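You operate a simulated robot arm through the tools that you are given. There is no shell and no other tool.

You are at the controls of a simulated robot arm. One attempt, no reset.

TASK
Stop the fan, squeegee the puddle away, then slide the blue tray over.
Fine: the tray ends where the puddle was; squeegee back. Set down upright: squeegee. What is to be rubbed or washed off counts as gone when no trace of it is left.

It is judged by the outcome, as a careful person would: the job done as asked, and still so three seconds after it is handed in. It fails if anything else is knocked over, pushed out of place, dropped, spilled or broken.

THE ROBOT
A 7-joint arm with a fingered hand, fixed in place. Base frame: the origin is at the foot of the arm, x ahead of it, y to its left, z up; the work surface is at about z = 820. Readings come in mm, degrees, newtons and seconds.
Its first joint turns from -115.0 to 115.0 degrees. Payload 5 kg.
The tool frame sits at the grasp point between the pads (the TCP): z along the fingers, y along the line on which they close. The tips reach 32 mm beyond it. The gripper opens to 160 mm. The gripper's body begins 89 mm behind the TCP. The gripper is a hand of 4 fingers: y runs from the thumb to the fingers, the wrist lies at [0, 0, -267] in the tool frame, and closing takes about 1.5 s.
Orientation is that of the tool frame in the base frame, as [roll, pitch, yaw] about the fixed x, y, z axes, in that order (R = Rz(yaw) Ry(pitch) Rx(roll)). With the fingers straight down and closing along the base's y, the tool's x points along the base's -x, its y along +y and its z along -z.

THE INTERFACE
- The arm moves only by the tool play_rows. Its argument "series" is a list of rows, each an object of numbers (a shift or turn left out is 0, a gripper value left out holds the last): "x", "y", "z": the shift along the tool's x, y, z in cm; "ax", "ay", "az": the turn, a rotation vector about the tool's x, y, z in degrees; "fingers": the opening, from 0 (shut) to 1 (fully open). In form: [{"x": .., "y": .., "z": .., "ax": .., "ay": .., "az": .., "fingers": ..}, ...]. A call has 1 to 20 rows; each row is the pose to reach, as a shift and turn from the pose commanded when the call began, along the tool's axes at that moment. A row lasts 0.2 s, in which the tool goes at most 50 mm and 8.6 degrees; a call with a longer step from one row to the next is refused whole, and so is a gripper value outside its range. Where a pose cannot be reached the arm comes as near as it can. A force on the tool above 40 N (or 10 N above the force at the start of the call, whichever is more), or a blocked arm, ends the call early, and 0.2 s more pass. Each finger travels about 45 mm/s and halts on what it meets, pressing with about 22 N; the grip force reading is that of the motor and also rises with nothing between the fingers. The clock runs only during rows and for 0.2 s after the last one: add rows that repeat a pose to give the fingers time. The reply holds the time, the measured pose of the TCP, the force on the tool along the base axes, the opening and the grip force, in the units named above and with some noise, with the torque about the TCP (base axes, N m) and any sound that the robot's microphone picked up.
- Cameras (640 x 400 px; columns grow to the right, rows downward): "scene" is fixed at [220.2, -648.8, 1594.7]; the picture's right is [0.75, -0.66, 0.00], its down [-0.40, -0.46, -0.79] and it looks along [0.52, 0.60, -0.61] (base axes); focal length 355 px, centre (320, 200). "wrist" rides on the gripper at [80, -4, -114] in the tool frame; the picture's right is [0.05, 1.00, 0.00], its down [-0.82, 0.04, -0.58] and it looks along [-0.58, 0.03, 0.82] (tool axes); focal length 265 px, centre (320, 200). There is no depth. A picture from a camera that has moved, and an enlarged one, comes with that camera's place and axes in the base frame and with its lens.
- camera(camera): a new picture of that camera. The clock stands still meanwhile.
- move_column(by): slides the trunk up (or, below 0, down) by that many mm; the arm rides with it, the base frame stays. It gives what a move gives, with no picture.
- set_grasp(shape): the hand has 4 fingers and takes this shape, open, in about a second: jaw (thumb against the fingers, like two jaws); tri (thumb and two fingers); tip (a fingertip pinch); poke (one finger out to press); point (the index stretched); flat (the hand flat); cup (the hand cupped); fist (a fist). The gripper value then closes the fingers along that shape, each until it touches; the sizes above hold for jaw. It gives what a move gives, with no picture.
- close_up(camera, box): a new picture of the part [left, top, right, bottom] of that camera's present view, enlarged. The clock stands still meanwhile.
- job_done(): hands the job in; it is judged then, once.

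Places have to be worked out from the pictures, the camera data and where the tool is seen. Open the gripper and draw the arm clear of the work before you hand the job in, unless the task says otherwise.

The tools are called as name(argument=value, ...) on one line, values as JSON. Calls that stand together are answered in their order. play_rows: Moves the arm, as the interface text tells. Its arguments: {"type":"object","properties":{"series":{"type":"array","items":{"type":"object","properties":{"x":{"type":"number"},"y":{"type":"number"},"z":{"type":"number"},"ax":{"type":"number"},"ay":{"type":"number"},"az":{"type":"number"},"fingers":{"type":"number"}}}}},"required":["series"]} The other tools are called the same way: move_column (by) slides the trunk up or down; set_grasp (shape) gives the hand a shape; camera (camera) takes a picture; close_up (camera, box) takes an enlarged picture of a part of a camera's view; job_done () hands the job in.

At the start:

```text
time_s: 0.0
tcp_pos: [699.6, 230.7, 1161.9]
tcp_rot: [180.0, 0.1, 180.0]
force: [0.3, 0.6, 0.4]
torque: [0.01, 0.03, 0.01]
opening: 159.9
grasp_force: 0.1
shape: jaw
trunk travel left (down, up): [-575.0, 415.0]
```

scene: 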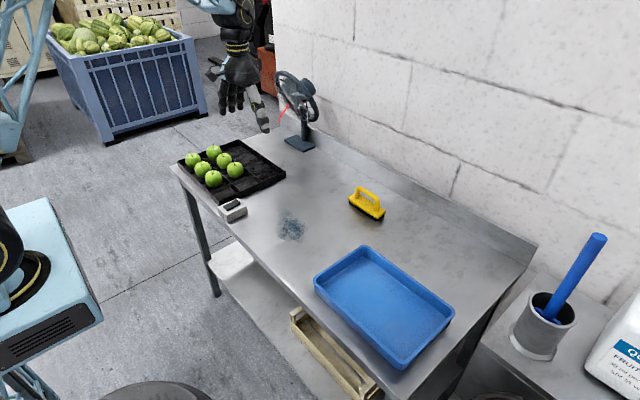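
wrist: 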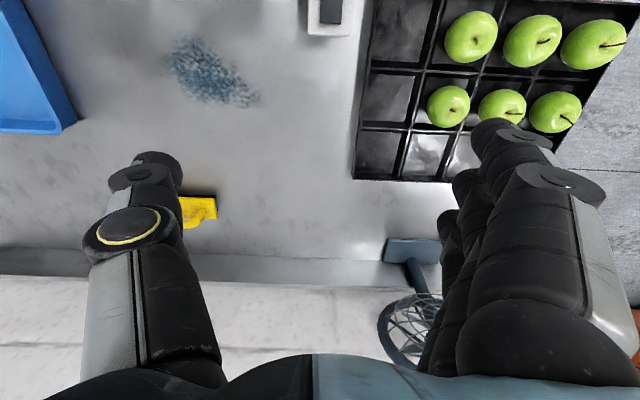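

I see the bench with an apple tray, a small grey box (perhaps a switch), a fan, a yellow squeegee-like tool, a puddle and a blue tray. I take close-ups to identify each one.

close_up(camera="scene", box=[160, 60, 340, 240])

close_up(camera="scene", box=[260, 160, 420, 260])

close_up(camera="scene", box=[200, 185, 280, 235])

close_up(camera="wrist", box=[120, 0, 440, 200])

```text
2.22 times, centred on (250, 150) of scene
camera zoom: at [220.2, -648.8, 1594.7], right [0.75, -0.66, 0.0], down [-0.4, -0.46, -0.79], along [0.52, 0.6, -0.61], focal length 788 px, centre (476, 311)
```

zoom: 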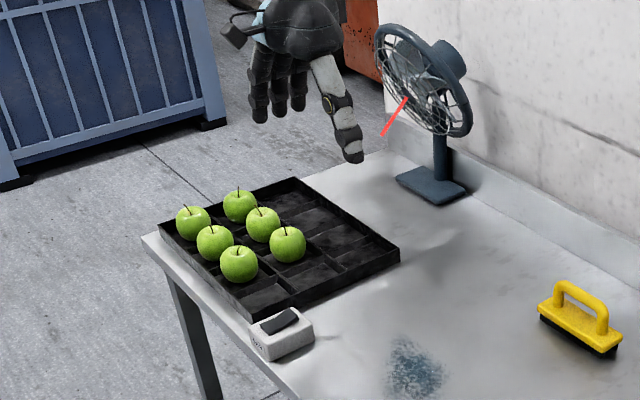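

```text
4.00 times, centred on (340, 210) of scene
camera zoom: at [220.2, -648.8, 1594.7], right [0.75, -0.66, 0.0], down [-0.4, -0.46, -0.79], along [0.52, 0.6, -0.61], focal length 1418 px, centre (240, 160)
```

zoom: 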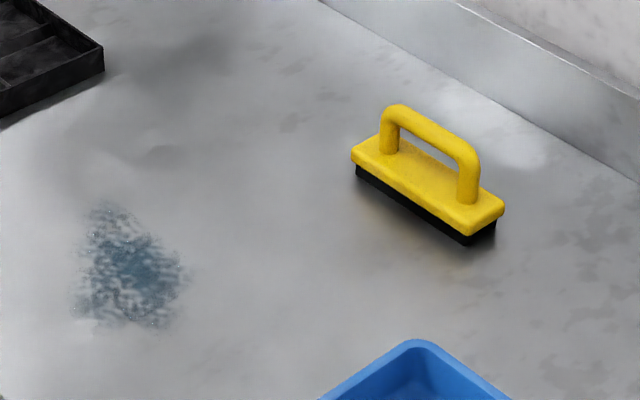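

```text
8.00 times, centred on (240, 210) of scene
camera zoom: at [220.2, -648.8, 1594.7], right [0.75, -0.66, 0.0], down [-0.4, -0.46, -0.79], along [0.52, 0.6, -0.61], focal length 2837 px, centre (960, 120)
```

zoom: 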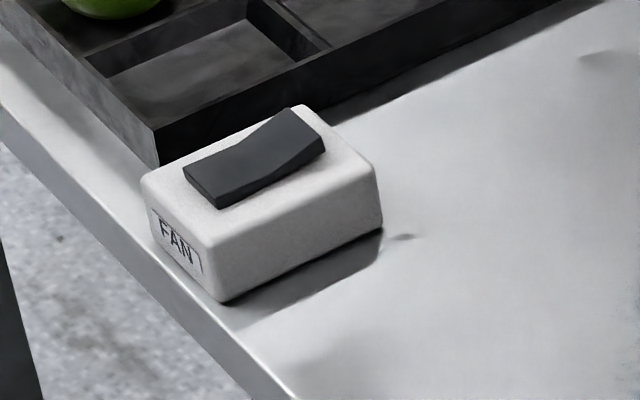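

```text
2.00 times, centred on (280, 100) of wrist
camera zoom: at [617.5, 225.4, 1275.6], right [-0.05, 1.0, 0.0], down [0.82, 0.04, 0.58], along [0.58, 0.03, -0.82], focal length 531 px, centre (400, 400)
```

zoom: 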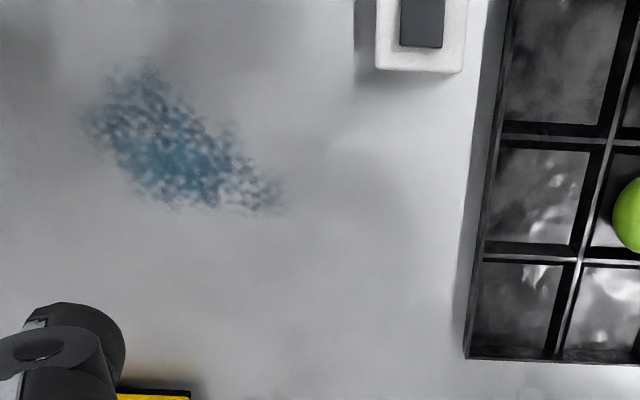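

The grey box is labelled FAN and carries a rocker, so it should be the fan switch. I zoom further on the rocker and the fan to see which end is raised.

close_up(camera="scene", box=[216, 192, 252, 224])

close_up(camera="scene", box=[250, 60, 340, 160])

close_up(camera="scene", box=[300, 230, 470, 380])

set_grasp(shape="poke")

```text
12.50 times, centred on (234, 208) of scene
camera zoom: at [220.2, -648.8, 1594.7], right [0.75, -0.66, 0.0], down [-0.4, -0.46, -0.79], along [0.52, 0.6, -0.61], focal length 4433 px, centre (1395, 100)
```

zoom: 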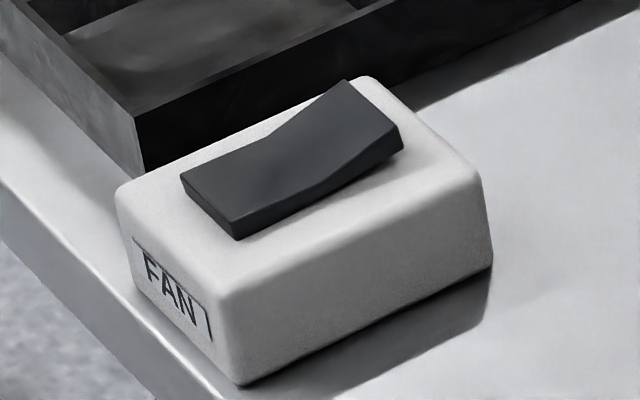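

```text
4.00 times, centred on (295, 110) of scene
camera zoom: at [220.2, -648.8, 1594.7], right [0.75, -0.66, 0.0], down [-0.4, -0.46, -0.79], along [0.52, 0.6, -0.61], focal length 1418 px, centre (420, 560)
```

zoom: 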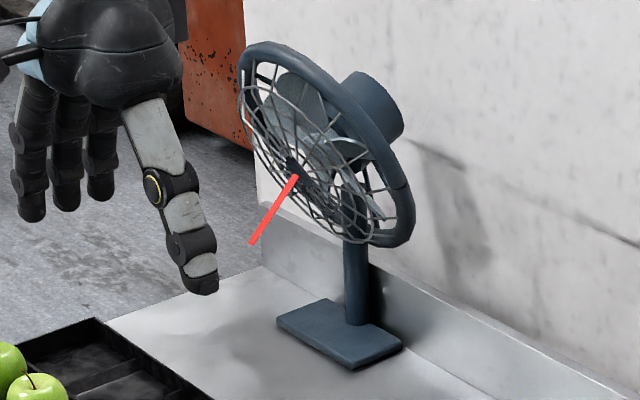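

```text
2.67 times, centred on (385, 305) of scene
camera zoom: at [220.2, -648.8, 1594.7], right [0.75, -0.66, 0.0], down [-0.4, -0.46, -0.79], along [0.52, 0.6, -0.61], focal length 946 px, centre (147, -80)
```

zoom: 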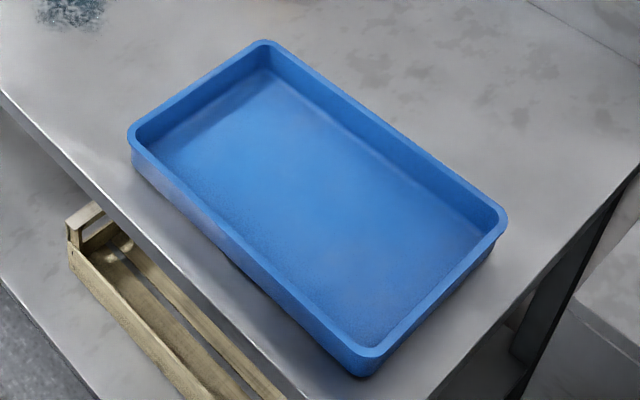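

```text
time_s: 0.9
tcp_pos: [699.8, 230.4, 1162.1]
tcp_rot: [179.9, -0.1, 179.9]
force: [-0.1, 0.8, -0.1]
torque: [-0.03, -0.01, -0.01]
opening: 0.2
grasp_force: 0.1
shape: poke
trunk travel left (down, up): [-575.0, 415.0]
```

The +x end of the rocker stands up at about (630, 247, 865), so that is the end to press. I look at the poke shape to find where its fingertip is.

camera(camera="wrist")

close_up(camera="scene", box=[190, 0, 320, 130])

```text
taken
camera wrist: at [617.5, 225.4, 1275.6], right [-0.05, 1.0, 0.0], down [0.82, 0.04, 0.58], along [0.58, 0.03, -0.82], focal length 265 px, centre (320, 200)
```

wrist: 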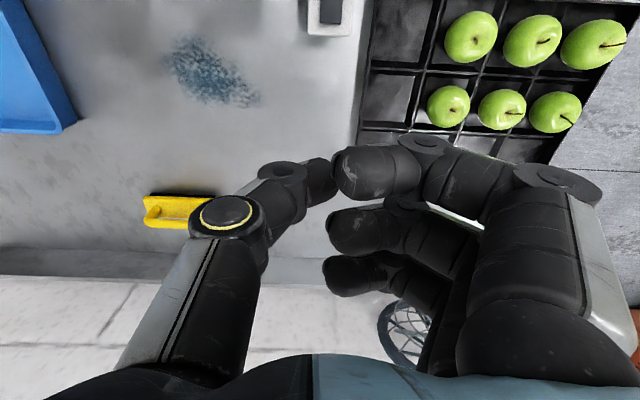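

```text
3.08 times, centred on (255, 65) of scene
camera zoom: at [220.2, -648.8, 1594.7], right [0.75, -0.66, 0.0], down [-0.4, -0.46, -0.79], along [0.52, 0.6, -0.61], focal length 1091 px, centre (520, 615)
```

zoom: 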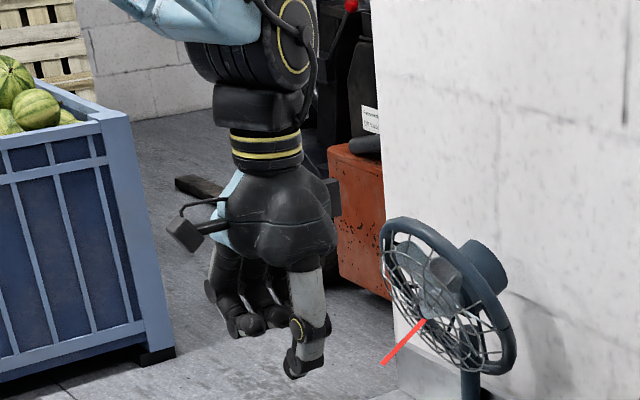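

In the poke shape the fingers curl in and the index isn't clearly out. I try the "point" shape (index stretched) and look again.

set_grasp(shape="point")

camera(camera="wrist")

close_up(camera="scene", box=[190, 0, 320, 130])

```text
time_s: 1.8
tcp_pos: [699.1, 229.8, 1161.8]
tcp_rot: [179.9, 0.0, -180.0]
force: [-0.4, 0.3, -0.4]
torque: [0.0, -0.01, -0.02]
opening: 152.3
grasp_force: 0.2
shape: point
trunk travel left (down, up): [-575.0, 415.0]
```

```text
taken
camera wrist: at [617.5, 225.4, 1275.6], right [-0.05, 1.0, 0.0], down [0.82, 0.04, 0.58], along [0.58, 0.03, -0.82], focal length 265 px, centre (320, 200)
```

wrist: 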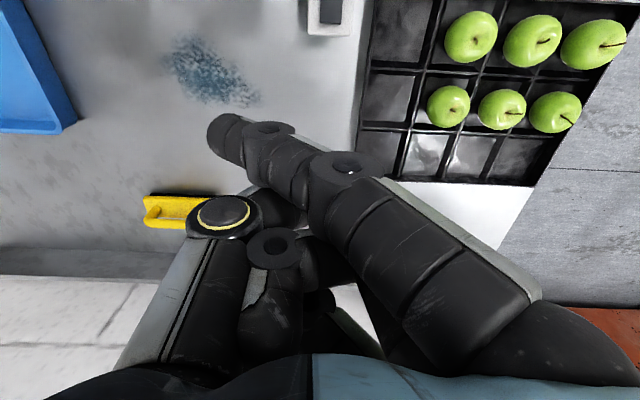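

```text
3.08 times, centred on (255, 65) of scene
camera zoom: at [220.2, -648.8, 1594.7], right [0.75, -0.66, 0.0], down [-0.4, -0.46, -0.79], along [0.52, 0.6, -0.61], focal length 1091 px, centre (520, 615)
```

zoom: 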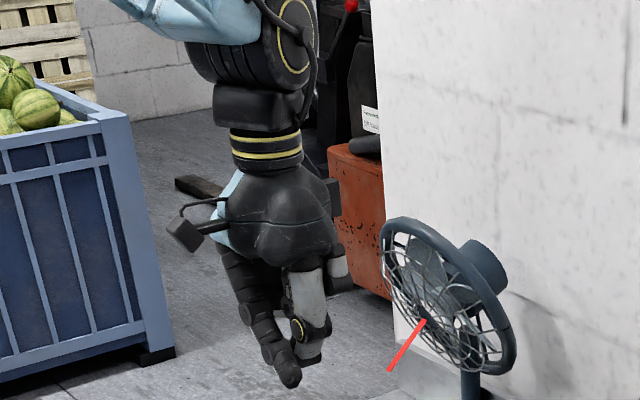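

The index now points down and sideways; triangulating gives its tip at about tool (35, -47, 5). I zoom in to check where the thumb and the other fingers lie compared to the tip.

close_up(camera="wrist", box=[140, 80, 400, 360])

close_up(camera="scene", box=[220, 70, 290, 140])

```text
1.43 times, centred on (270, 220) of wrist
camera zoom: at [617.5, 225.4, 1275.6], right [-0.05, 1.0, 0.0], down [0.82, 0.04, 0.58], along [0.58, 0.03, -0.82], focal length 379 px, centre (391, 171)
```

zoom: 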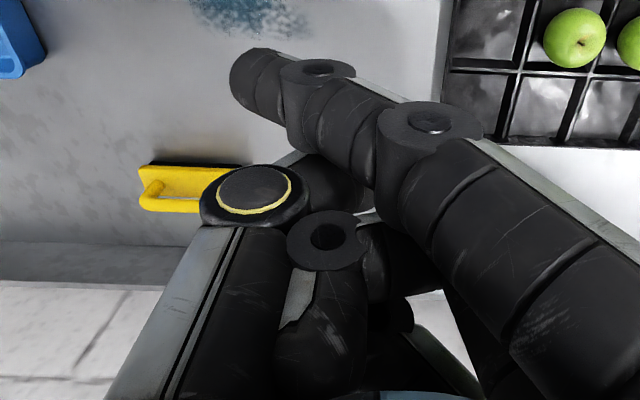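

```text
5.71 times, centred on (255, 105) of scene
camera zoom: at [220.2, -648.8, 1594.7], right [0.75, -0.66, 0.0], down [-0.4, -0.46, -0.79], along [0.52, 0.6, -0.61], focal length 2026 px, centre (691, 743)
```

zoom: 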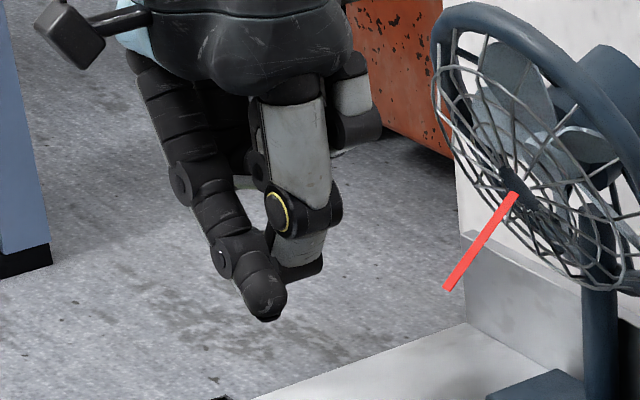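

The index slopes about 45° toward -y, with the thumb about 35 mm further in x and off to the side. I tilt the hand 20° so the index is steeper and move it to a hover with the tip above the raised rocker end.

play_rows(series=[{"x": 0.85, "y": 1.18, "z": 3.2, "ax": -4}, {"x": 1.7, "y": 2.36, "z": 6.4, "ax": -8}, {"x": 2.55, "y": 3.54, "z": 9.6, "ax": -12}, {"x": 3.4, "y": 4.72, "z": 12.8, "ax": -16}, {"x": 4.26, "y": 5.88, "z": 16.0, "ax": -20}, {"x": 4.26, "y": 5.88, "z": 19.0, "ax": -20}, {"x": 4.26, "y": 5.88, "z": 21.0, "ax": -20}, {"x": 4.26, "y": 5.88, "z": 21.0, "ax": -20}])

close_up(camera="scene", box=[190, 130, 290, 230])

camera(camera="wrist")

```text
time_s: 3.6
tcp_pos: [657.4, 288.4, 951.6]
tcp_rot: [160.0, 0.0, 179.9]
force: [0.6, 0.4, -1.0]
torque: [0.0, -0.03, -0.01]
opening: 152.3
grasp_force: 0.1
shape: point
trunk travel left (down, up): [-575.0, 415.0]
```

```text
4.00 times, centred on (240, 180) of scene
camera zoom: at [220.2, -648.8, 1594.7], right [0.75, -0.66, 0.0], down [-0.4, -0.46, -0.79], along [0.52, 0.6, -0.61], focal length 1418 px, centre (640, 280)
```

zoom: 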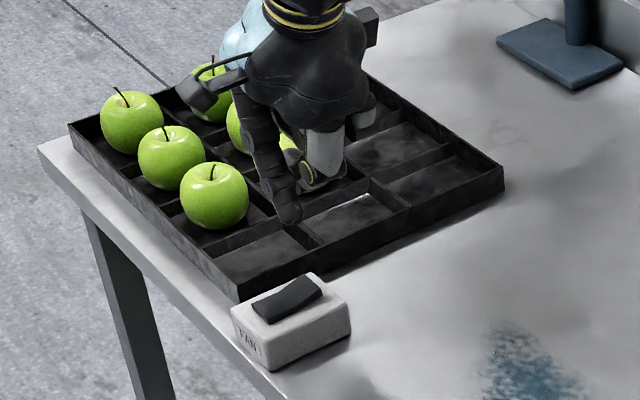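

```text
taken
camera wrist: at [574.6, 245.4, 1057.6], right [-0.05, 0.94, 0.34], down [0.82, -0.16, 0.56], along [0.58, 0.31, -0.76], focal length 265 px, centre (320, 200)
```

wrist: 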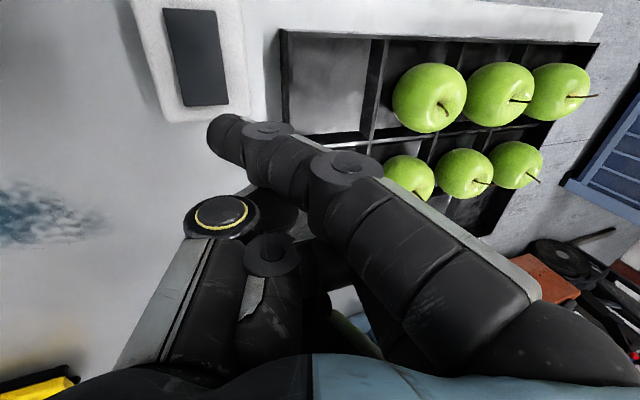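

The tip sits at about (622, 246, 931) and the wrist view puts the rocker centre line at y ≈ 243. I lower to just above the rocker with a small correction and check.

play_rows(series=[{"x": 0.2, "y": -0.78, "z": 1.85}, {"x": 0.4, "y": -1.56, "z": 3.69}, {"x": 0.4, "y": -2.16, "z": 5.07}, {"x": 0.4, "y": -2.16, "z": 5.07}])

close_up(camera="scene", box=[205, 170, 265, 230])

camera(camera="wrist")

```text
time_s: 4.6
tcp_pos: [653.0, 286.7, 897.8]
tcp_rot: [160.1, -0.1, -180.0]
force: [-0.4, -0.9, 0.9]
torque: [0.02, 0.04, 0.01]
opening: 152.3
grasp_force: 0.0
shape: point
trunk travel left (down, up): [-575.0, 415.0]
```

```text
6.67 times, centred on (235, 200) of scene
camera zoom: at [220.2, -648.8, 1594.7], right [0.75, -0.66, 0.0], down [-0.4, -0.46, -0.79], along [0.52, 0.6, -0.61], focal length 2364 px, centre (887, 200)
```

zoom: 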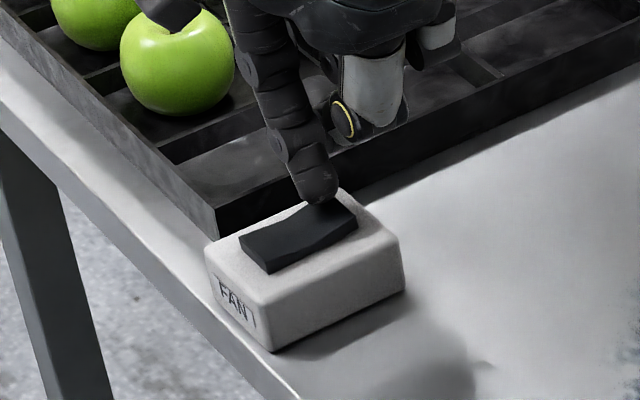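

```text
taken
camera wrist: at [570.7, 242.8, 1002.6], right [-0.05, 0.94, 0.34], down [0.82, -0.16, 0.56], along [0.58, 0.31, -0.76], focal length 265 px, centre (320, 200)
```

wrist: 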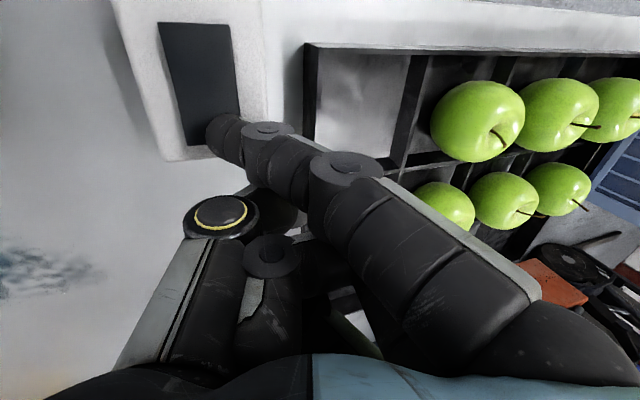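

The tip is about 10 mm above the raised end and aligned in y. I press straight down in small steps, watching the force and the microphone.

play_rows(series=[{"y": -0.1, "z": 0.28}, {"y": -0.2, "z": 0.56}, {"y": -0.31, "z": 0.85}, {"y": -0.41, "z": 1.13}, {"y": -0.51, "z": 1.41}, {"y": -0.58, "z": 1.6}, {"y": -0.65, "z": 1.79}])

close_up(camera="scene", box=[205, 170, 265, 230])

```text
time_s: 5.5
tcp_pos: [653.8, 289.8, 892.1]
tcp_rot: [159.6, 0.4, 179.9]
force: [-0.5, 3.7, 16.0]
torque: [-0.64, 0.57, -0.14]
opening: 152.0
grasp_force: 0.0
shape: point
trunk travel left (down, up): [-575.0, 415.0]
stopped in row 4: the force on the tool passed its limit at 43 N (the readings are from after the stop); the commanded pose is now the measured one
```

```text
6.67 times, centred on (235, 200) of scene
camera zoom: at [220.2, -648.8, 1594.7], right [0.75, -0.66, 0.0], down [-0.4, -0.46, -0.79], along [0.52, 0.6, -0.61], focal length 2364 px, centre (887, 200)
```

zoom: 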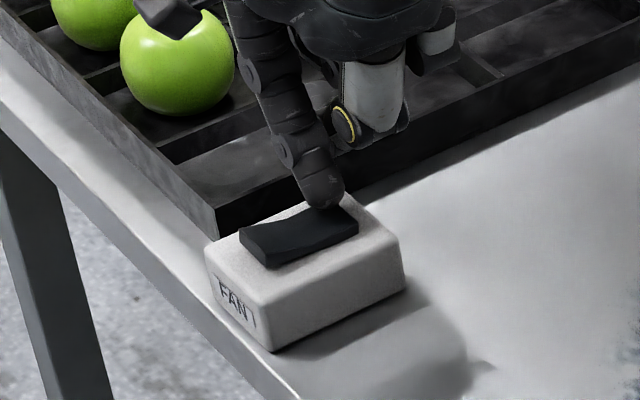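

The rocker's near end now looks raised and the far end lowered, so it seems to have flipped. I lift off and look at the rocker and the fan.

play_rows(series=[{"y": 0.5, "z": -1.4}, {"y": 1.5, "z": -4.1}, {"y": 2.7, "z": -7.5}, {"y": 2.7, "z": -7.5}, {"y": 2.7, "z": -7.5}])

close_up(camera="scene", box=[216, 192, 252, 224])

close_up(camera="scene", box=[250, 60, 340, 160])

```text
time_s: 6.7
tcp_pos: [652.8, 286.8, 971.2]
tcp_rot: [159.8, 0.3, -179.9]
force: [-0.4, -0.3, 0.8]
torque: [-0.02, 0.0, 0.02]
opening: 152.3
grasp_force: 0.1
shape: point
trunk travel left (down, up): [-575.0, 415.0]
```

```text
12.50 times, centred on (234, 208) of scene
camera zoom: at [220.2, -648.8, 1594.7], right [0.75, -0.66, 0.0], down [-0.4, -0.46, -0.79], along [0.52, 0.6, -0.61], focal length 4433 px, centre (1395, 100)
```

zoom: 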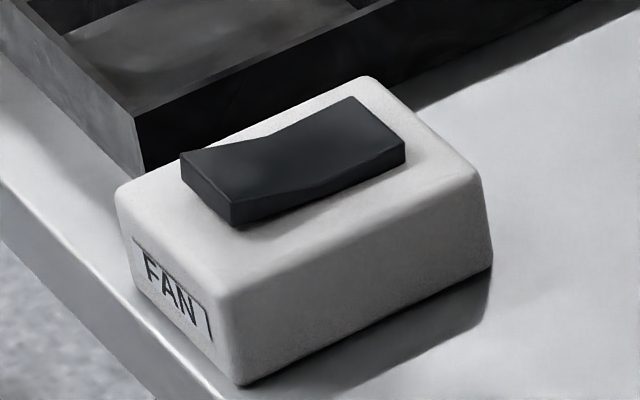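

```text
4.00 times, centred on (295, 110) of scene
camera zoom: at [220.2, -648.8, 1594.7], right [0.75, -0.66, 0.0], down [-0.4, -0.46, -0.79], along [0.52, 0.6, -0.61], focal length 1418 px, centre (420, 560)
```

zoom: 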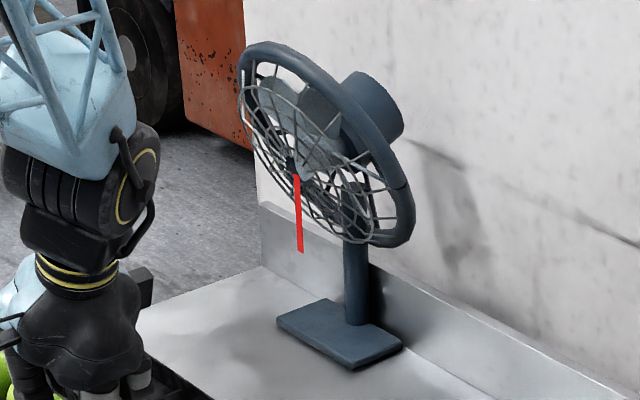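

The ribbon now hangs straight down and the rocker's other end is up, so the fan is off and the box hasn't moved. I raise the arm, undo the tilt, and put the hand back to jaw shape.

play_rows(series=[{"y": 1.0, "z": -2.8, "ax": 4}, {"y": 2.0, "z": -5.6, "ax": 8}, {"y": 3.1, "z": -8.4, "ax": 12}, {"y": 4.1, "z": -11.3, "ax": 16}, {"y": 4.1, "z": -11.3, "ax": 20.3, "ay": -0.3}, {"y": 4.1, "z": -11.3, "ax": 20.3, "ay": -0.3}])

set_grasp(shape="jaw")

```text
time_s: 8.1
tcp_pos: [655.1, 288.1, 1091.1]
tcp_rot: [-179.8, 0.5, 179.9]
force: [-0.1, -0.4, -1.4]
torque: [0.0, 0.01, 0.06]
opening: 152.0
grasp_force: 0.1
shape: point
trunk travel left (down, up): [-575.0, 415.0]
```

```text
time_s: 9.0
tcp_pos: [652.7, 288.5, 1091.2]
tcp_rot: [-180.0, 0.7, -180.0]
force: [1.4, 0.0, 0.7]
torque: [0.0, 0.0, -0.01]
opening: 159.9
grasp_force: 0.0
shape: jaw
trunk travel left (down, up): [-575.0, 415.0]
```

I turn the hand 90° so it closes along x, across the squeegee's handle, and move it to a viewing place just to the +y side of the squeegee.

play_rows(series=[{"x": -2.4, "y": -1.8, "z": 0, "az": 7.5}, {"x": -4.8, "y": -3.6, "z": 0, "az": 15}, {"x": -7.1, "y": -5.5, "z": 0, "az": 22.5}, {"x": -9.5, "y": -7.3, "z": 0, "az": 30}, {"x": -11.9, "y": -9.1, "z": 0, "az": 37.5}, {"x": -14.3, "y": -10.9, "z": 0, "az": 45}, {"x": -16.6, "y": -12.7, "z": 0, "az": 52.5}, {"x": -19.0, "y": -14.5, "z": 0, "az": 60}, {"x": -21.4, "y": -16.4, "z": 0, "az": 67.5}, {"x": -23.8, "y": -18.2, "z": 0, "az": 75}, {"x": -26.1, "y": -20.0, "z": 0, "az": 82.5}, {"x": -28.5, "y": -21.8, "z": 0, "az": 90}, {"x": -28.5, "y": -21.8, "z": 0, "az": 90}])

camera(camera="wrist")

camera(camera="scene")

```text
time_s: 11.8
tcp_pos: [938.2, 69.4, 1094.2]
tcp_rot: [179.3, 0.1, 89.9]
force: [-0.6, -0.4, -0.3]
torque: [-0.03, 0.07, 0.02]
opening: 160.0
grasp_force: 0.0
shape: jaw
trunk travel left (down, up): [-575.0, 415.0]
```

```text
taken
camera wrist: at [932.1, 149.9, 1206.3], right [1.0, 0.05, 0.01], down [0.04, -0.81, 0.58], along [0.04, -0.58, -0.82], focal length 265 px, centre (320, 200)
```

wrist: 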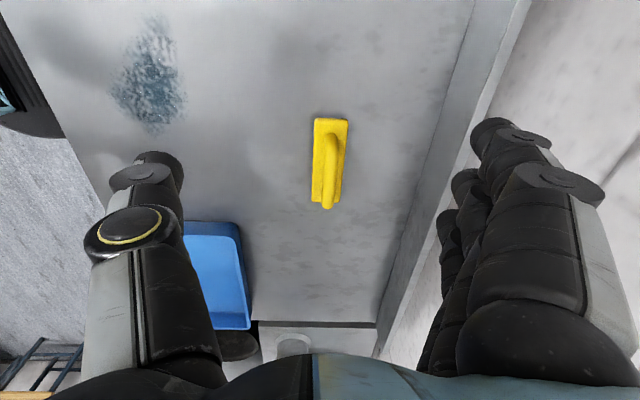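

```text
taken
```

scene: 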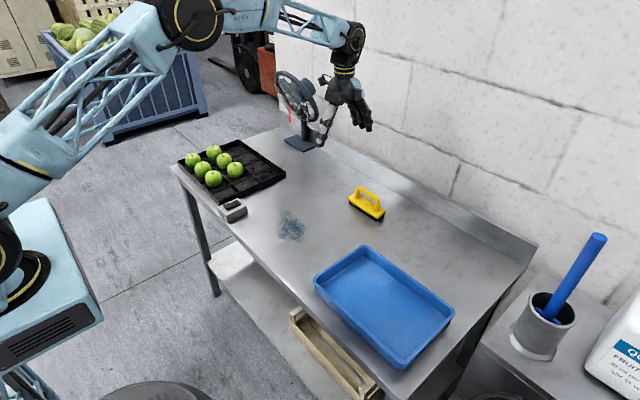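

The squeegee lies nearly along y, with its handle bar in line with the hand. I zoom in to measure it.

close_up(camera="wrist", box=[270, 100, 390, 220])

close_up(camera="scene", box=[335, 175, 400, 230])

close_up(camera="wrist", box=[80, 0, 220, 150])

```text
3.33 times, centred on (330, 160) of wrist
camera zoom: at [932.1, 149.9, 1206.3], right [1.0, 0.05, 0.01], down [0.04, -0.81, 0.58], along [0.04, -0.58, -0.82], focal length 885 px, centre (287, 333)
```

zoom: 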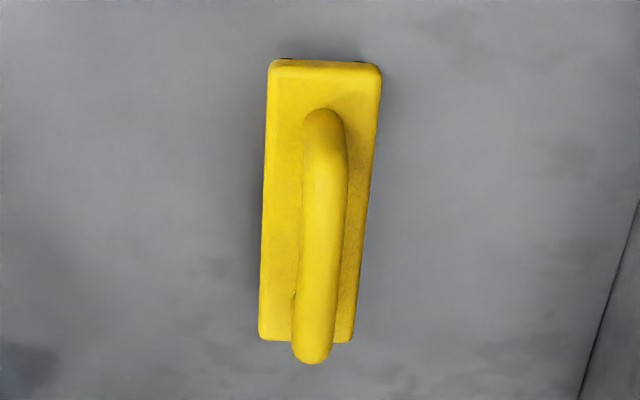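

```text
7.27 times, centred on (368, 202) of scene
camera zoom: at [220.2, -648.8, 1594.7], right [0.75, -0.66, 0.0], down [-0.4, -0.46, -0.79], along [0.52, 0.6, -0.61], focal length 2579 px, centre (-26, 182)
```

zoom: 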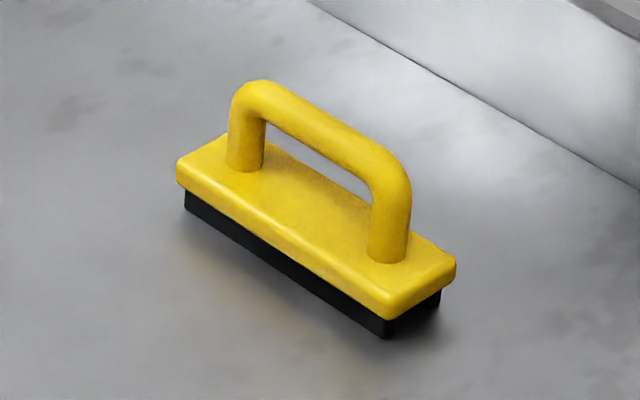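

```text
2.67 times, centred on (150, 75) of wrist
camera zoom: at [932.1, 149.9, 1206.3], right [1.0, 0.05, 0.01], down [0.04, -0.81, 0.58], along [0.04, -0.58, -0.82], focal length 708 px, centre (773, 533)
```

zoom: 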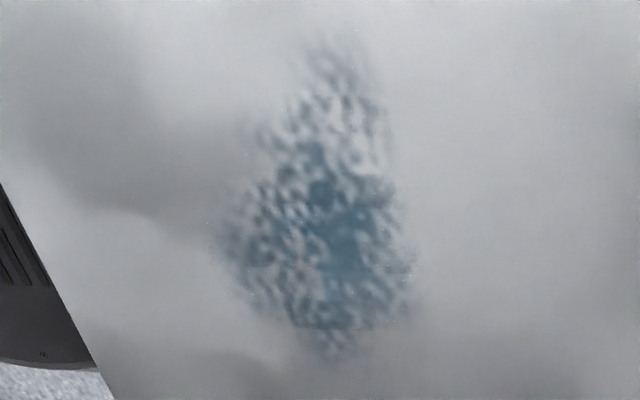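

I judge the squeegee's block at x 935–981, y −107 to 32, with its bar at about (959, −36), bar centre z ≈ 887 and lying straight along y. I move above it and correct the small lean.

play_rows(series=[{"x": -2.6, "y": 0.5, "z": 3, "ax": 0.7}, {"x": -5.2, "y": 1.0, "z": 6, "ax": 0.7}, {"x": -7.9, "y": 1.5, "z": 9, "ax": 0.7}, {"x": -10.5, "y": 2.1, "z": 12, "ax": 0.7}, {"x": -10.5, "y": 2.1, "z": 14.4, "ax": 0.7}, {"x": -10.5, "y": 2.1, "z": 14.4, "ax": 0.7}])

camera(camera="wrist")

close_up(camera="scene", box=[310, 110, 430, 240])

```text
time_s: 13.2
tcp_pos: [960.1, -35.6, 949.8]
tcp_rot: [-179.9, 0.1, 90.0]
force: [0.3, -0.1, -0.7]
torque: [0.02, 0.02, -0.04]
opening: 160.2
grasp_force: 0.1
shape: jaw
trunk travel left (down, up): [-575.0, 415.0]
```

```text
taken
camera wrist: at [955.3, 44.0, 1062.3], right [1.0, 0.05, 0.0], down [0.04, -0.81, 0.58], along [0.03, -0.58, -0.82], focal length 265 px, centre (320, 200)
```

wrist: 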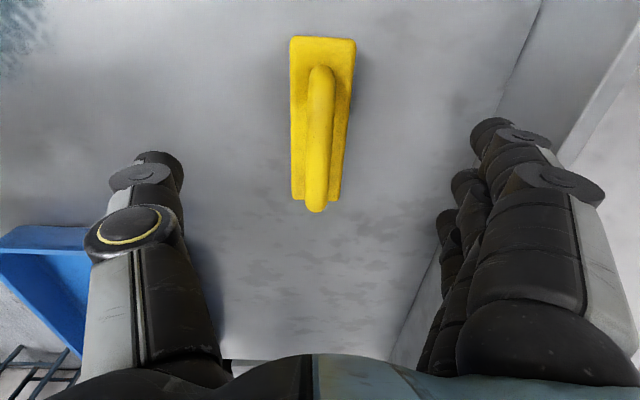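

```text
3.08 times, centred on (370, 175) of scene
camera zoom: at [220.2, -648.8, 1594.7], right [0.75, -0.66, 0.0], down [-0.4, -0.46, -0.79], along [0.52, 0.6, -0.61], focal length 1091 px, centre (166, 277)
```

zoom: 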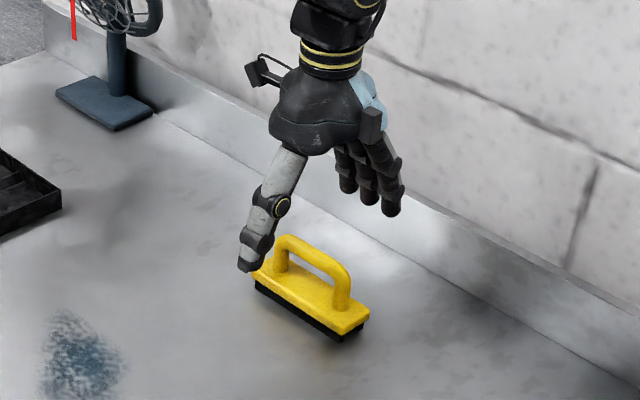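

The measurements agree: bar at about (958, −37). I lower to TCP z ≈ 893 in small steps so the tips stop above the block.

play_rows(series=[{"x": -0.1, "y": -0.1, "z": 2.0}, {"x": -0.1, "y": -0.15, "z": 4.0}, {"x": -0.1, "y": -0.15, "z": 5.0}, {"x": -0.1, "y": -0.15, "z": 5.6}, {"x": -0.1, "y": -0.15, "z": 5.6}])

close_up(camera="scene", box=[310, 130, 430, 240])

camera(camera="wrist")

```text
time_s: 14.4
tcp_pos: [959.2, -37.4, 895.3]
tcp_rot: [-179.9, 0.1, 90.0]
force: [0.8, 0.3, 1.1]
torque: [0.0, -0.01, -0.01]
opening: 159.8
grasp_force: 0.2
shape: jaw
trunk travel left (down, up): [-575.0, 415.0]
```

```text
3.64 times, centred on (370, 185) of scene
camera zoom: at [220.2, -648.8, 1594.7], right [0.75, -0.66, 0.0], down [-0.4, -0.46, -0.79], along [0.52, 0.6, -0.61], focal length 1290 px, centre (138, 254)
```

zoom: 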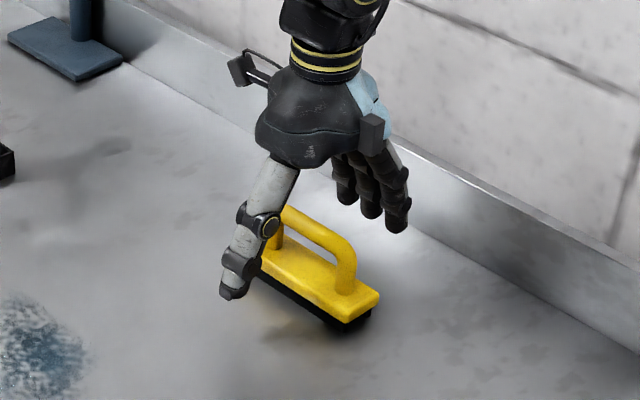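

```text
taken
camera wrist: at [953.6, 43.1, 1007.1], right [1.0, 0.05, 0.0], down [0.04, -0.81, 0.58], along [0.03, -0.58, -0.82], focal length 265 px, centre (320, 200)
```

wrist: 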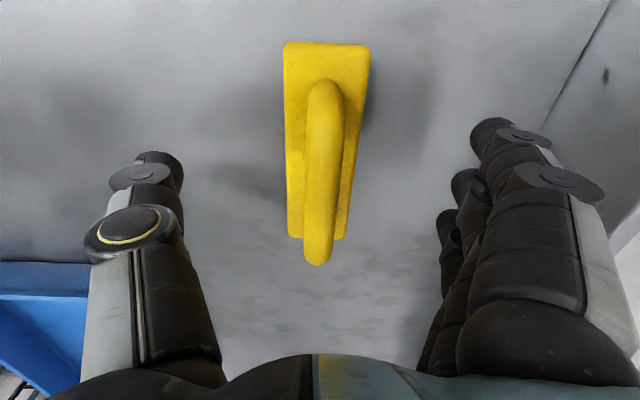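

Alignment is good with the bar between thumb and fingers. I lower 5 mm more and close the hand on the bar.

play_rows(series=[{"z": 0.25}, {"z": 0.5}, {"z": 0.5, "fingers": 0.5}, {"z": 0.5, "fingers": 0.5}, {"z": 0.5, "fingers": 0.5}, {"z": 0.5, "fingers": 0.5}, {"z": 0.5, "fingers": 0.0}, {"z": 0.5, "fingers": 0.0}, {"z": 0.5, "fingers": 0.0}, {"z": 0.5, "fingers": 0.0}, {"z": 0.5, "fingers": 0.0}, {"z": 0.5, "fingers": 0.0}])

close_up(camera="scene", box=[310, 130, 430, 240])

camera(camera="wrist")

```text
time_s: 17.0
tcp_pos: [959.3, -36.5, 889.6]
tcp_rot: [-179.9, 0.1, 90.0]
force: [-0.2, 0.3, -0.7]
torque: [-0.02, -0.07, -0.01]
opening: 0.0
grasp_force: 16.9
shape: jaw
trunk travel left (down, up): [-575.0, 415.0]
```

```text
3.64 times, centred on (370, 185) of scene
camera zoom: at [220.2, -648.8, 1594.7], right [0.75, -0.66, 0.0], down [-0.4, -0.46, -0.79], along [0.52, 0.6, -0.61], focal length 1290 px, centre (138, 254)
```

zoom: 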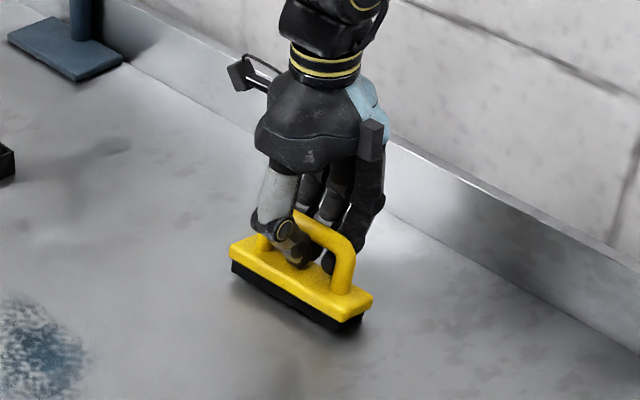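

```text
taken
camera wrist: at [953.7, 43.4, 1002.0], right [1.0, 0.05, 0.0], down [0.04, -0.81, 0.58], along [0.03, -0.58, -0.82], focal length 265 px, centre (320, 200)
```

wrist: 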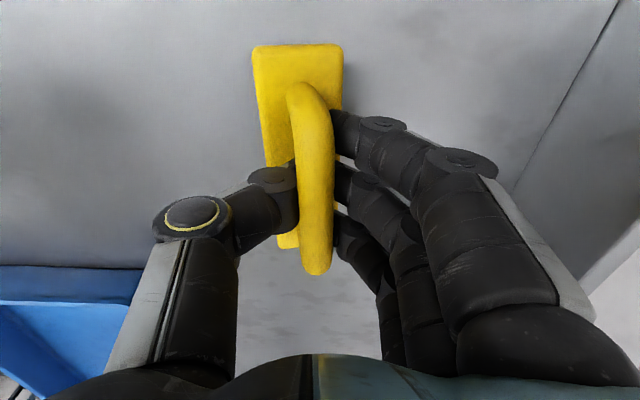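

The fingers have closed around the bar, but the opening reads 0 and the block has shifted a little. I zoom in to see how it is held.

close_up(camera="wrist", box=[220, 40, 420, 290])

close_up(camera="scene", box=[345, 175, 400, 225])

```text
1.60 times, centred on (320, 165) of wrist
camera zoom: at [953.7, 43.4, 1002.0], right [1.0, 0.05, 0.0], down [0.04, -0.81, 0.58], along [0.03, -0.58, -0.82], focal length 425 px, centre (320, 256)
```

zoom: 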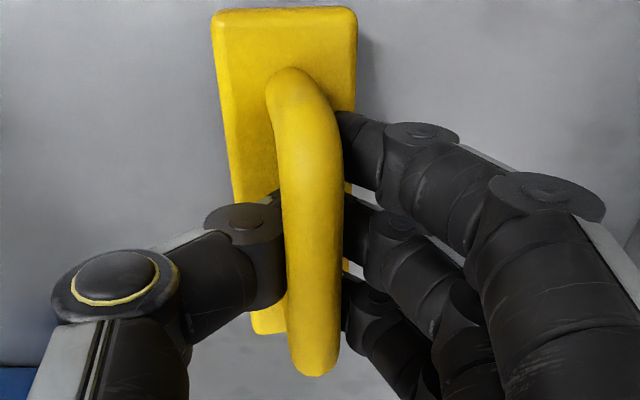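

```text
8.00 times, centred on (372, 200) of scene
camera zoom: at [220.2, -648.8, 1594.7], right [0.75, -0.66, 0.0], down [-0.4, -0.46, -0.79], along [0.52, 0.6, -0.61], focal length 2837 px, centre (-100, 200)
```

zoom: 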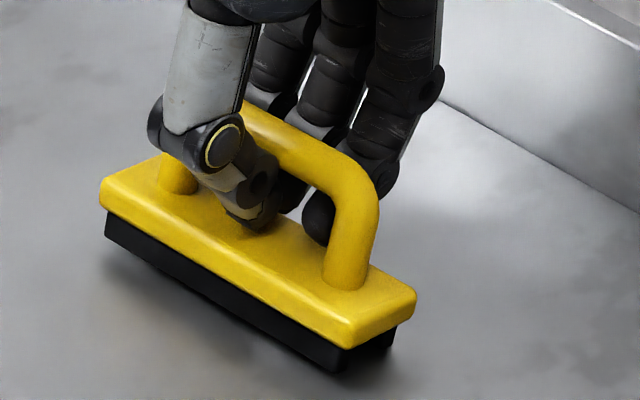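

The fingertips have closed under the bar inside the arch, so the handle is hooked; the block shifted about 8 mm toward −x and turned a few degrees. I lift a little to test the hold.

play_rows(series=[{"z": -0.5}, {"z": -1.0}, {"z": -1.5}, {"z": -2.0}, {"z": -2.0}, {"z": -2.0}])

close_up(camera="scene", box=[345, 165, 400, 225])

close_up(camera="wrist", box=[220, 40, 420, 290])

```text
time_s: 18.4
tcp_pos: [959.5, -37.3, 908.4]
tcp_rot: [-179.9, 0.1, 90.0]
force: [0.1, 0.2, -1.0]
torque: [0.02, -0.04, 0.0]
opening: 0.1
grasp_force: 22.0
shape: jaw
trunk travel left (down, up): [-575.0, 415.0]
```

```text
6.67 times, centred on (372, 195) of scene
camera zoom: at [220.2, -648.8, 1594.7], right [0.75, -0.66, 0.0], down [-0.4, -0.46, -0.79], along [0.52, 0.6, -0.61], focal length 2364 px, centre (-30, 233)
```

zoom: 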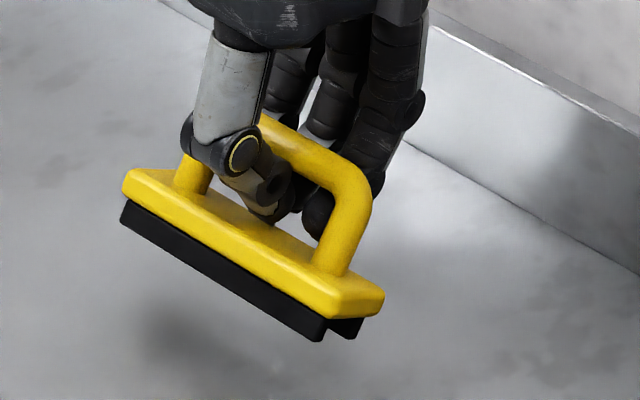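

```text
1.60 times, centred on (320, 165) of wrist
camera zoom: at [953.9, 43.3, 1022.0], right [1.0, 0.05, 0.0], down [0.04, -0.81, 0.58], along [0.03, -0.58, -0.82], focal length 425 px, centre (320, 256)
```

zoom: 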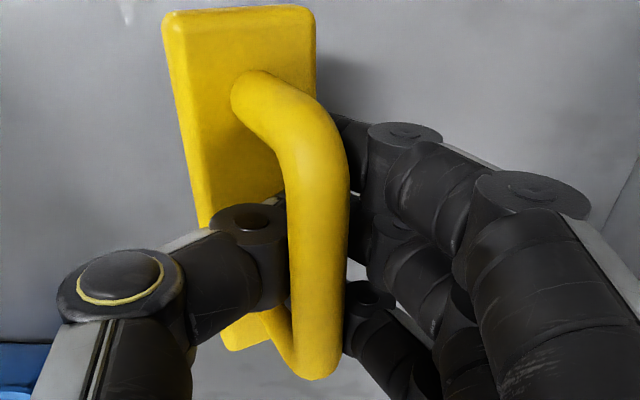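

It lifts but hangs tilted toward −x, which is a poor hold for wiping. I set it back down, open, and plan to grip higher so the pads press the sides of the bar.

play_rows(series=[{"z": 0.5}, {"z": 1.0}, {"z": 1.5}, {"z": 1.9}, {"z": 1.9, "fingers": 0.2}, {"z": 1.9, "fingers": 0.5}, {"z": 1.9, "fingers": 0.5}, {"z": 1.9, "fingers": 1.0}, {"z": 1.9, "fingers": 1.0}, {"z": 1.9, "fingers": 1.0}, {"z": 1.9, "fingers": 1.0}, {"z": 1.9, "fingers": 1.0}, {"z": 1.9, "fingers": 1.0}])

close_up(camera="scene", box=[345, 165, 400, 225])

close_up(camera="wrist", box=[220, 40, 420, 290])

```text
time_s: 21.2
tcp_pos: [959.6, -36.3, 889.9]
tcp_rot: [-179.9, 0.1, 89.9]
force: [0.8, -0.4, -0.6]
torque: [-0.01, -0.03, -0.03]
opening: 159.3
grasp_force: 0.1
shape: jaw
trunk travel left (down, up): [-575.0, 415.0]
```

```text
6.67 times, centred on (372, 195) of scene
camera zoom: at [220.2, -648.8, 1594.7], right [0.75, -0.66, 0.0], down [-0.4, -0.46, -0.79], along [0.52, 0.6, -0.61], focal length 2364 px, centre (-30, 233)
```

zoom: 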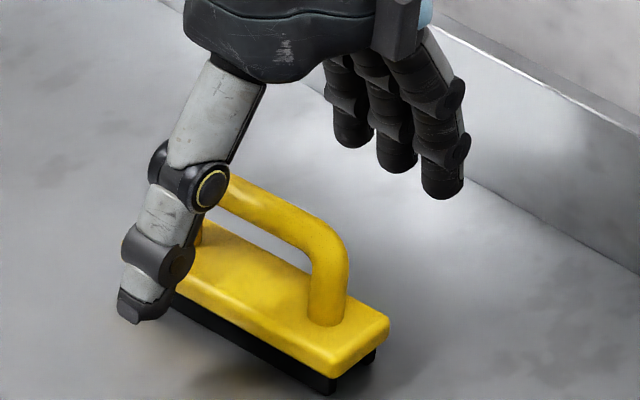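

```text
1.60 times, centred on (320, 165) of wrist
camera zoom: at [953.9, 43.6, 1003.0], right [1.0, 0.05, 0.0], down [0.04, -0.81, 0.58], along [0.03, -0.58, -0.82], focal length 425 px, centre (320, 256)
```

zoom: 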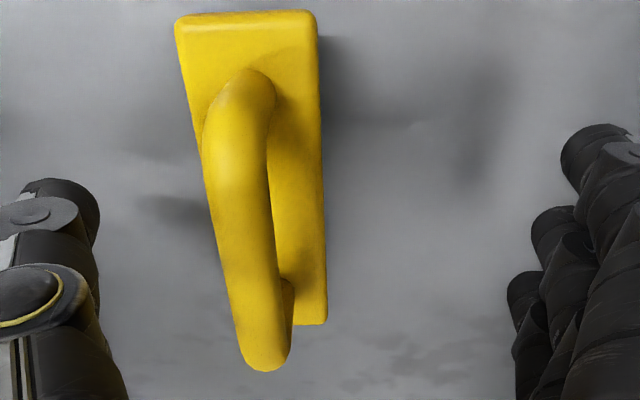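

The squeegee stands upright again at about x 938, y −37, turned roughly 3°. I raise the hand to z ≈ 908, centre it on the bar at (938, −41) with matching yaw, and close part way before checking.

play_rows(series=[{"z": -0.9, "y": -0.7, "x": -0.2, "az": -1}, {"z": -1.8, "y": -1.4, "x": -0.45, "az": -2}, {"z": -1.8, "y": -2.1, "x": -0.45, "az": -3}, {"z": -1.8, "y": -2.1, "x": -0.45, "az": -3}, {"z": -1.8, "y": -2.1, "x": -0.45, "az": -3, "fingers": 0.6}, {"z": -1.8, "y": -2.1, "x": -0.45, "az": -3, "fingers": 0.4}, {"z": -1.8, "y": -2.1, "x": -0.45, "az": -3, "fingers": 0.3}, {"z": -1.8, "y": -2.1, "x": -0.45, "az": -3, "fingers": 0.3}, {"z": -1.8, "y": -2.1, "x": -0.45, "az": -3, "fingers": 0.3}, {"z": -1.8, "y": -2.1, "x": -0.45, "az": -3, "fingers": 0.3}])

close_up(camera="scene", box=[345, 165, 400, 225])

close_up(camera="wrist", box=[220, 40, 420, 290])

```text
time_s: 23.4
tcp_pos: [938.6, -41.0, 907.7]
tcp_rot: [-179.8, 0.1, 92.9]
force: [-0.3, -0.3, 0.3]
torque: [-0.01, 0.0, -0.02]
opening: 48.7
grasp_force: 0.2
shape: jaw
trunk travel left (down, up): [-575.0, 415.0]
```

```text
6.67 times, centred on (372, 195) of scene
camera zoom: at [220.2, -648.8, 1594.7], right [0.75, -0.66, 0.0], down [-0.4, -0.46, -0.79], along [0.52, 0.6, -0.61], focal length 2364 px, centre (-30, 233)
```

zoom: 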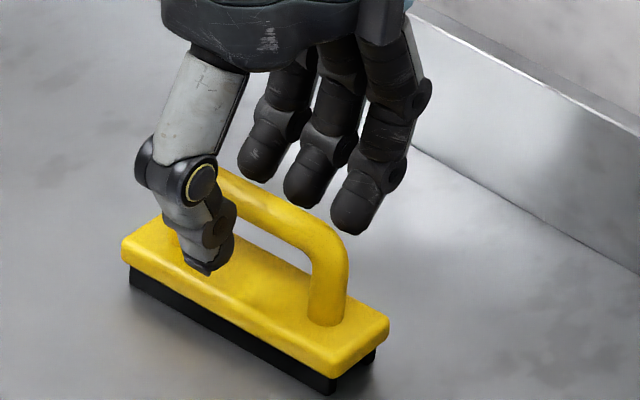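

```text
1.60 times, centred on (320, 165) of wrist
camera zoom: at [928.5, 38.8, 1021.2], right [0.99, 0.1, 0.0], down [0.09, -0.81, 0.58], along [0.06, -0.58, -0.82], focal length 425 px, centre (320, 256)
```

zoom: 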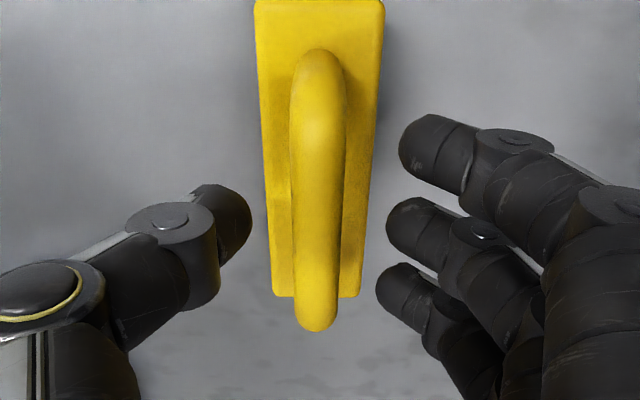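

The thumb and fingertips are balanced about the bar with their ends at z ≈ 885, close to bar-centre height. I lower 5 mm and close fully.

play_rows(series=[{"z": 0.5}, {"z": 0.5, "fingers": 0.2}, {"z": 0.5, "fingers": 0.2}, {"z": 0.5, "fingers": 0.1}, {"z": 0.5, "fingers": 0.1}, {"z": 0.5, "fingers": 0.0}, {"z": 0.5, "fingers": 0.0}, {"z": 0.5, "fingers": 0.0}, {"z": 0.5, "fingers": 0.0}])

close_up(camera="scene", box=[345, 165, 400, 225])

close_up(camera="wrist", box=[220, 40, 420, 290])

```text
time_s: 25.4
tcp_pos: [938.4, -40.8, 902.3]
tcp_rot: [-179.8, 0.2, 93.1]
force: [0.5, 0.3, 0.1]
torque: [0.0, 0.02, 0.0]
opening: 7.7
grasp_force: 21.8
shape: jaw
trunk travel left (down, up): [-575.0, 415.0]
```

```text
6.67 times, centred on (372, 195) of scene
camera zoom: at [220.2, -648.8, 1594.7], right [0.75, -0.66, 0.0], down [-0.4, -0.46, -0.79], along [0.52, 0.6, -0.61], focal length 2364 px, centre (-30, 233)
```

zoom: 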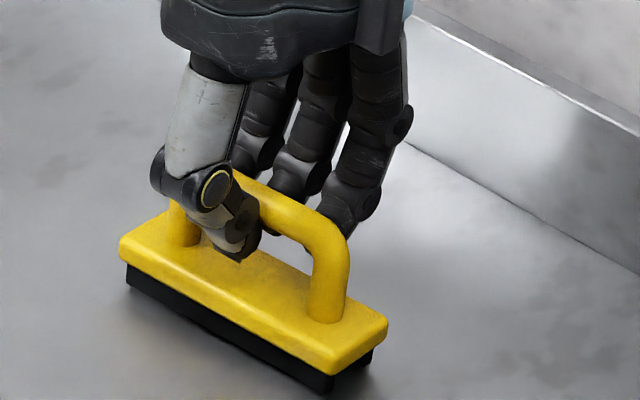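

```text
1.60 times, centred on (320, 165) of wrist
camera zoom: at [928.7, 39.0, 1016.1], right [0.99, 0.1, 0.0], down [0.09, -0.81, 0.58], along [0.06, -0.58, -0.82], focal length 425 px, centre (320, 256)
```

zoom: 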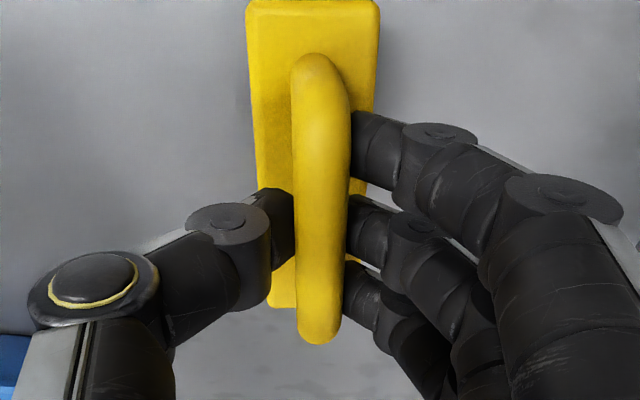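

The pads now press both sides of the bar and the block stays flat. I lift 15 mm to check how it hangs.

play_rows(series=[{"z": -0.4}, {"z": -0.8}, {"z": -1.2}, {"z": -1.5}, {"z": -1.5}, {"z": -1.5}])

close_up(camera="scene", box=[345, 165, 400, 225])

close_up(camera="wrist", box=[220, 40, 420, 290])

```text
time_s: 26.8
tcp_pos: [938.8, -39.8, 918.3]
tcp_rot: [-179.9, 0.1, 93.0]
force: [0.8, -0.4, -0.9]
torque: [0.0, -0.06, -0.03]
opening: 3.9
grasp_force: 22.2
shape: jaw
trunk travel left (down, up): [-575.0, 415.0]
```

```text
6.67 times, centred on (372, 195) of scene
camera zoom: at [220.2, -648.8, 1594.7], right [0.75, -0.66, 0.0], down [-0.4, -0.46, -0.79], along [0.52, 0.6, -0.61], focal length 2364 px, centre (-30, 233)
```

zoom: 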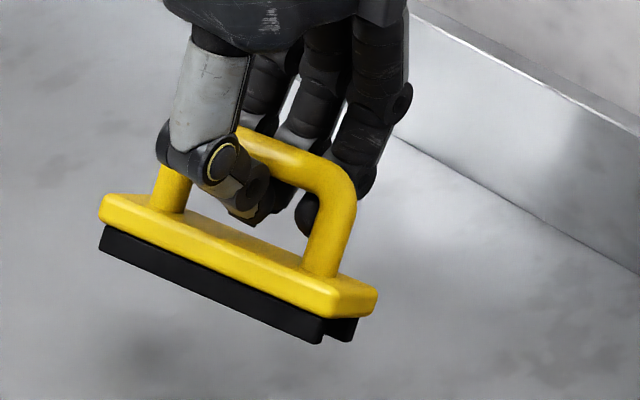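

```text
1.60 times, centred on (320, 165) of wrist
camera zoom: at [928.6, 38.9, 1031.1], right [0.99, 0.1, 0.0], down [0.09, -0.81, 0.58], along [0.06, -0.58, -0.82], focal length 425 px, centre (320, 256)
```

zoom: 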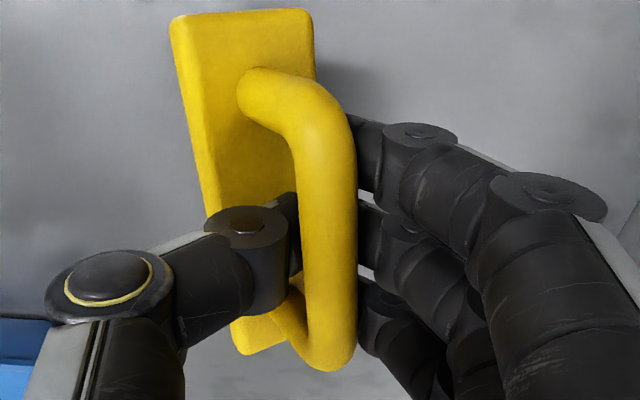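

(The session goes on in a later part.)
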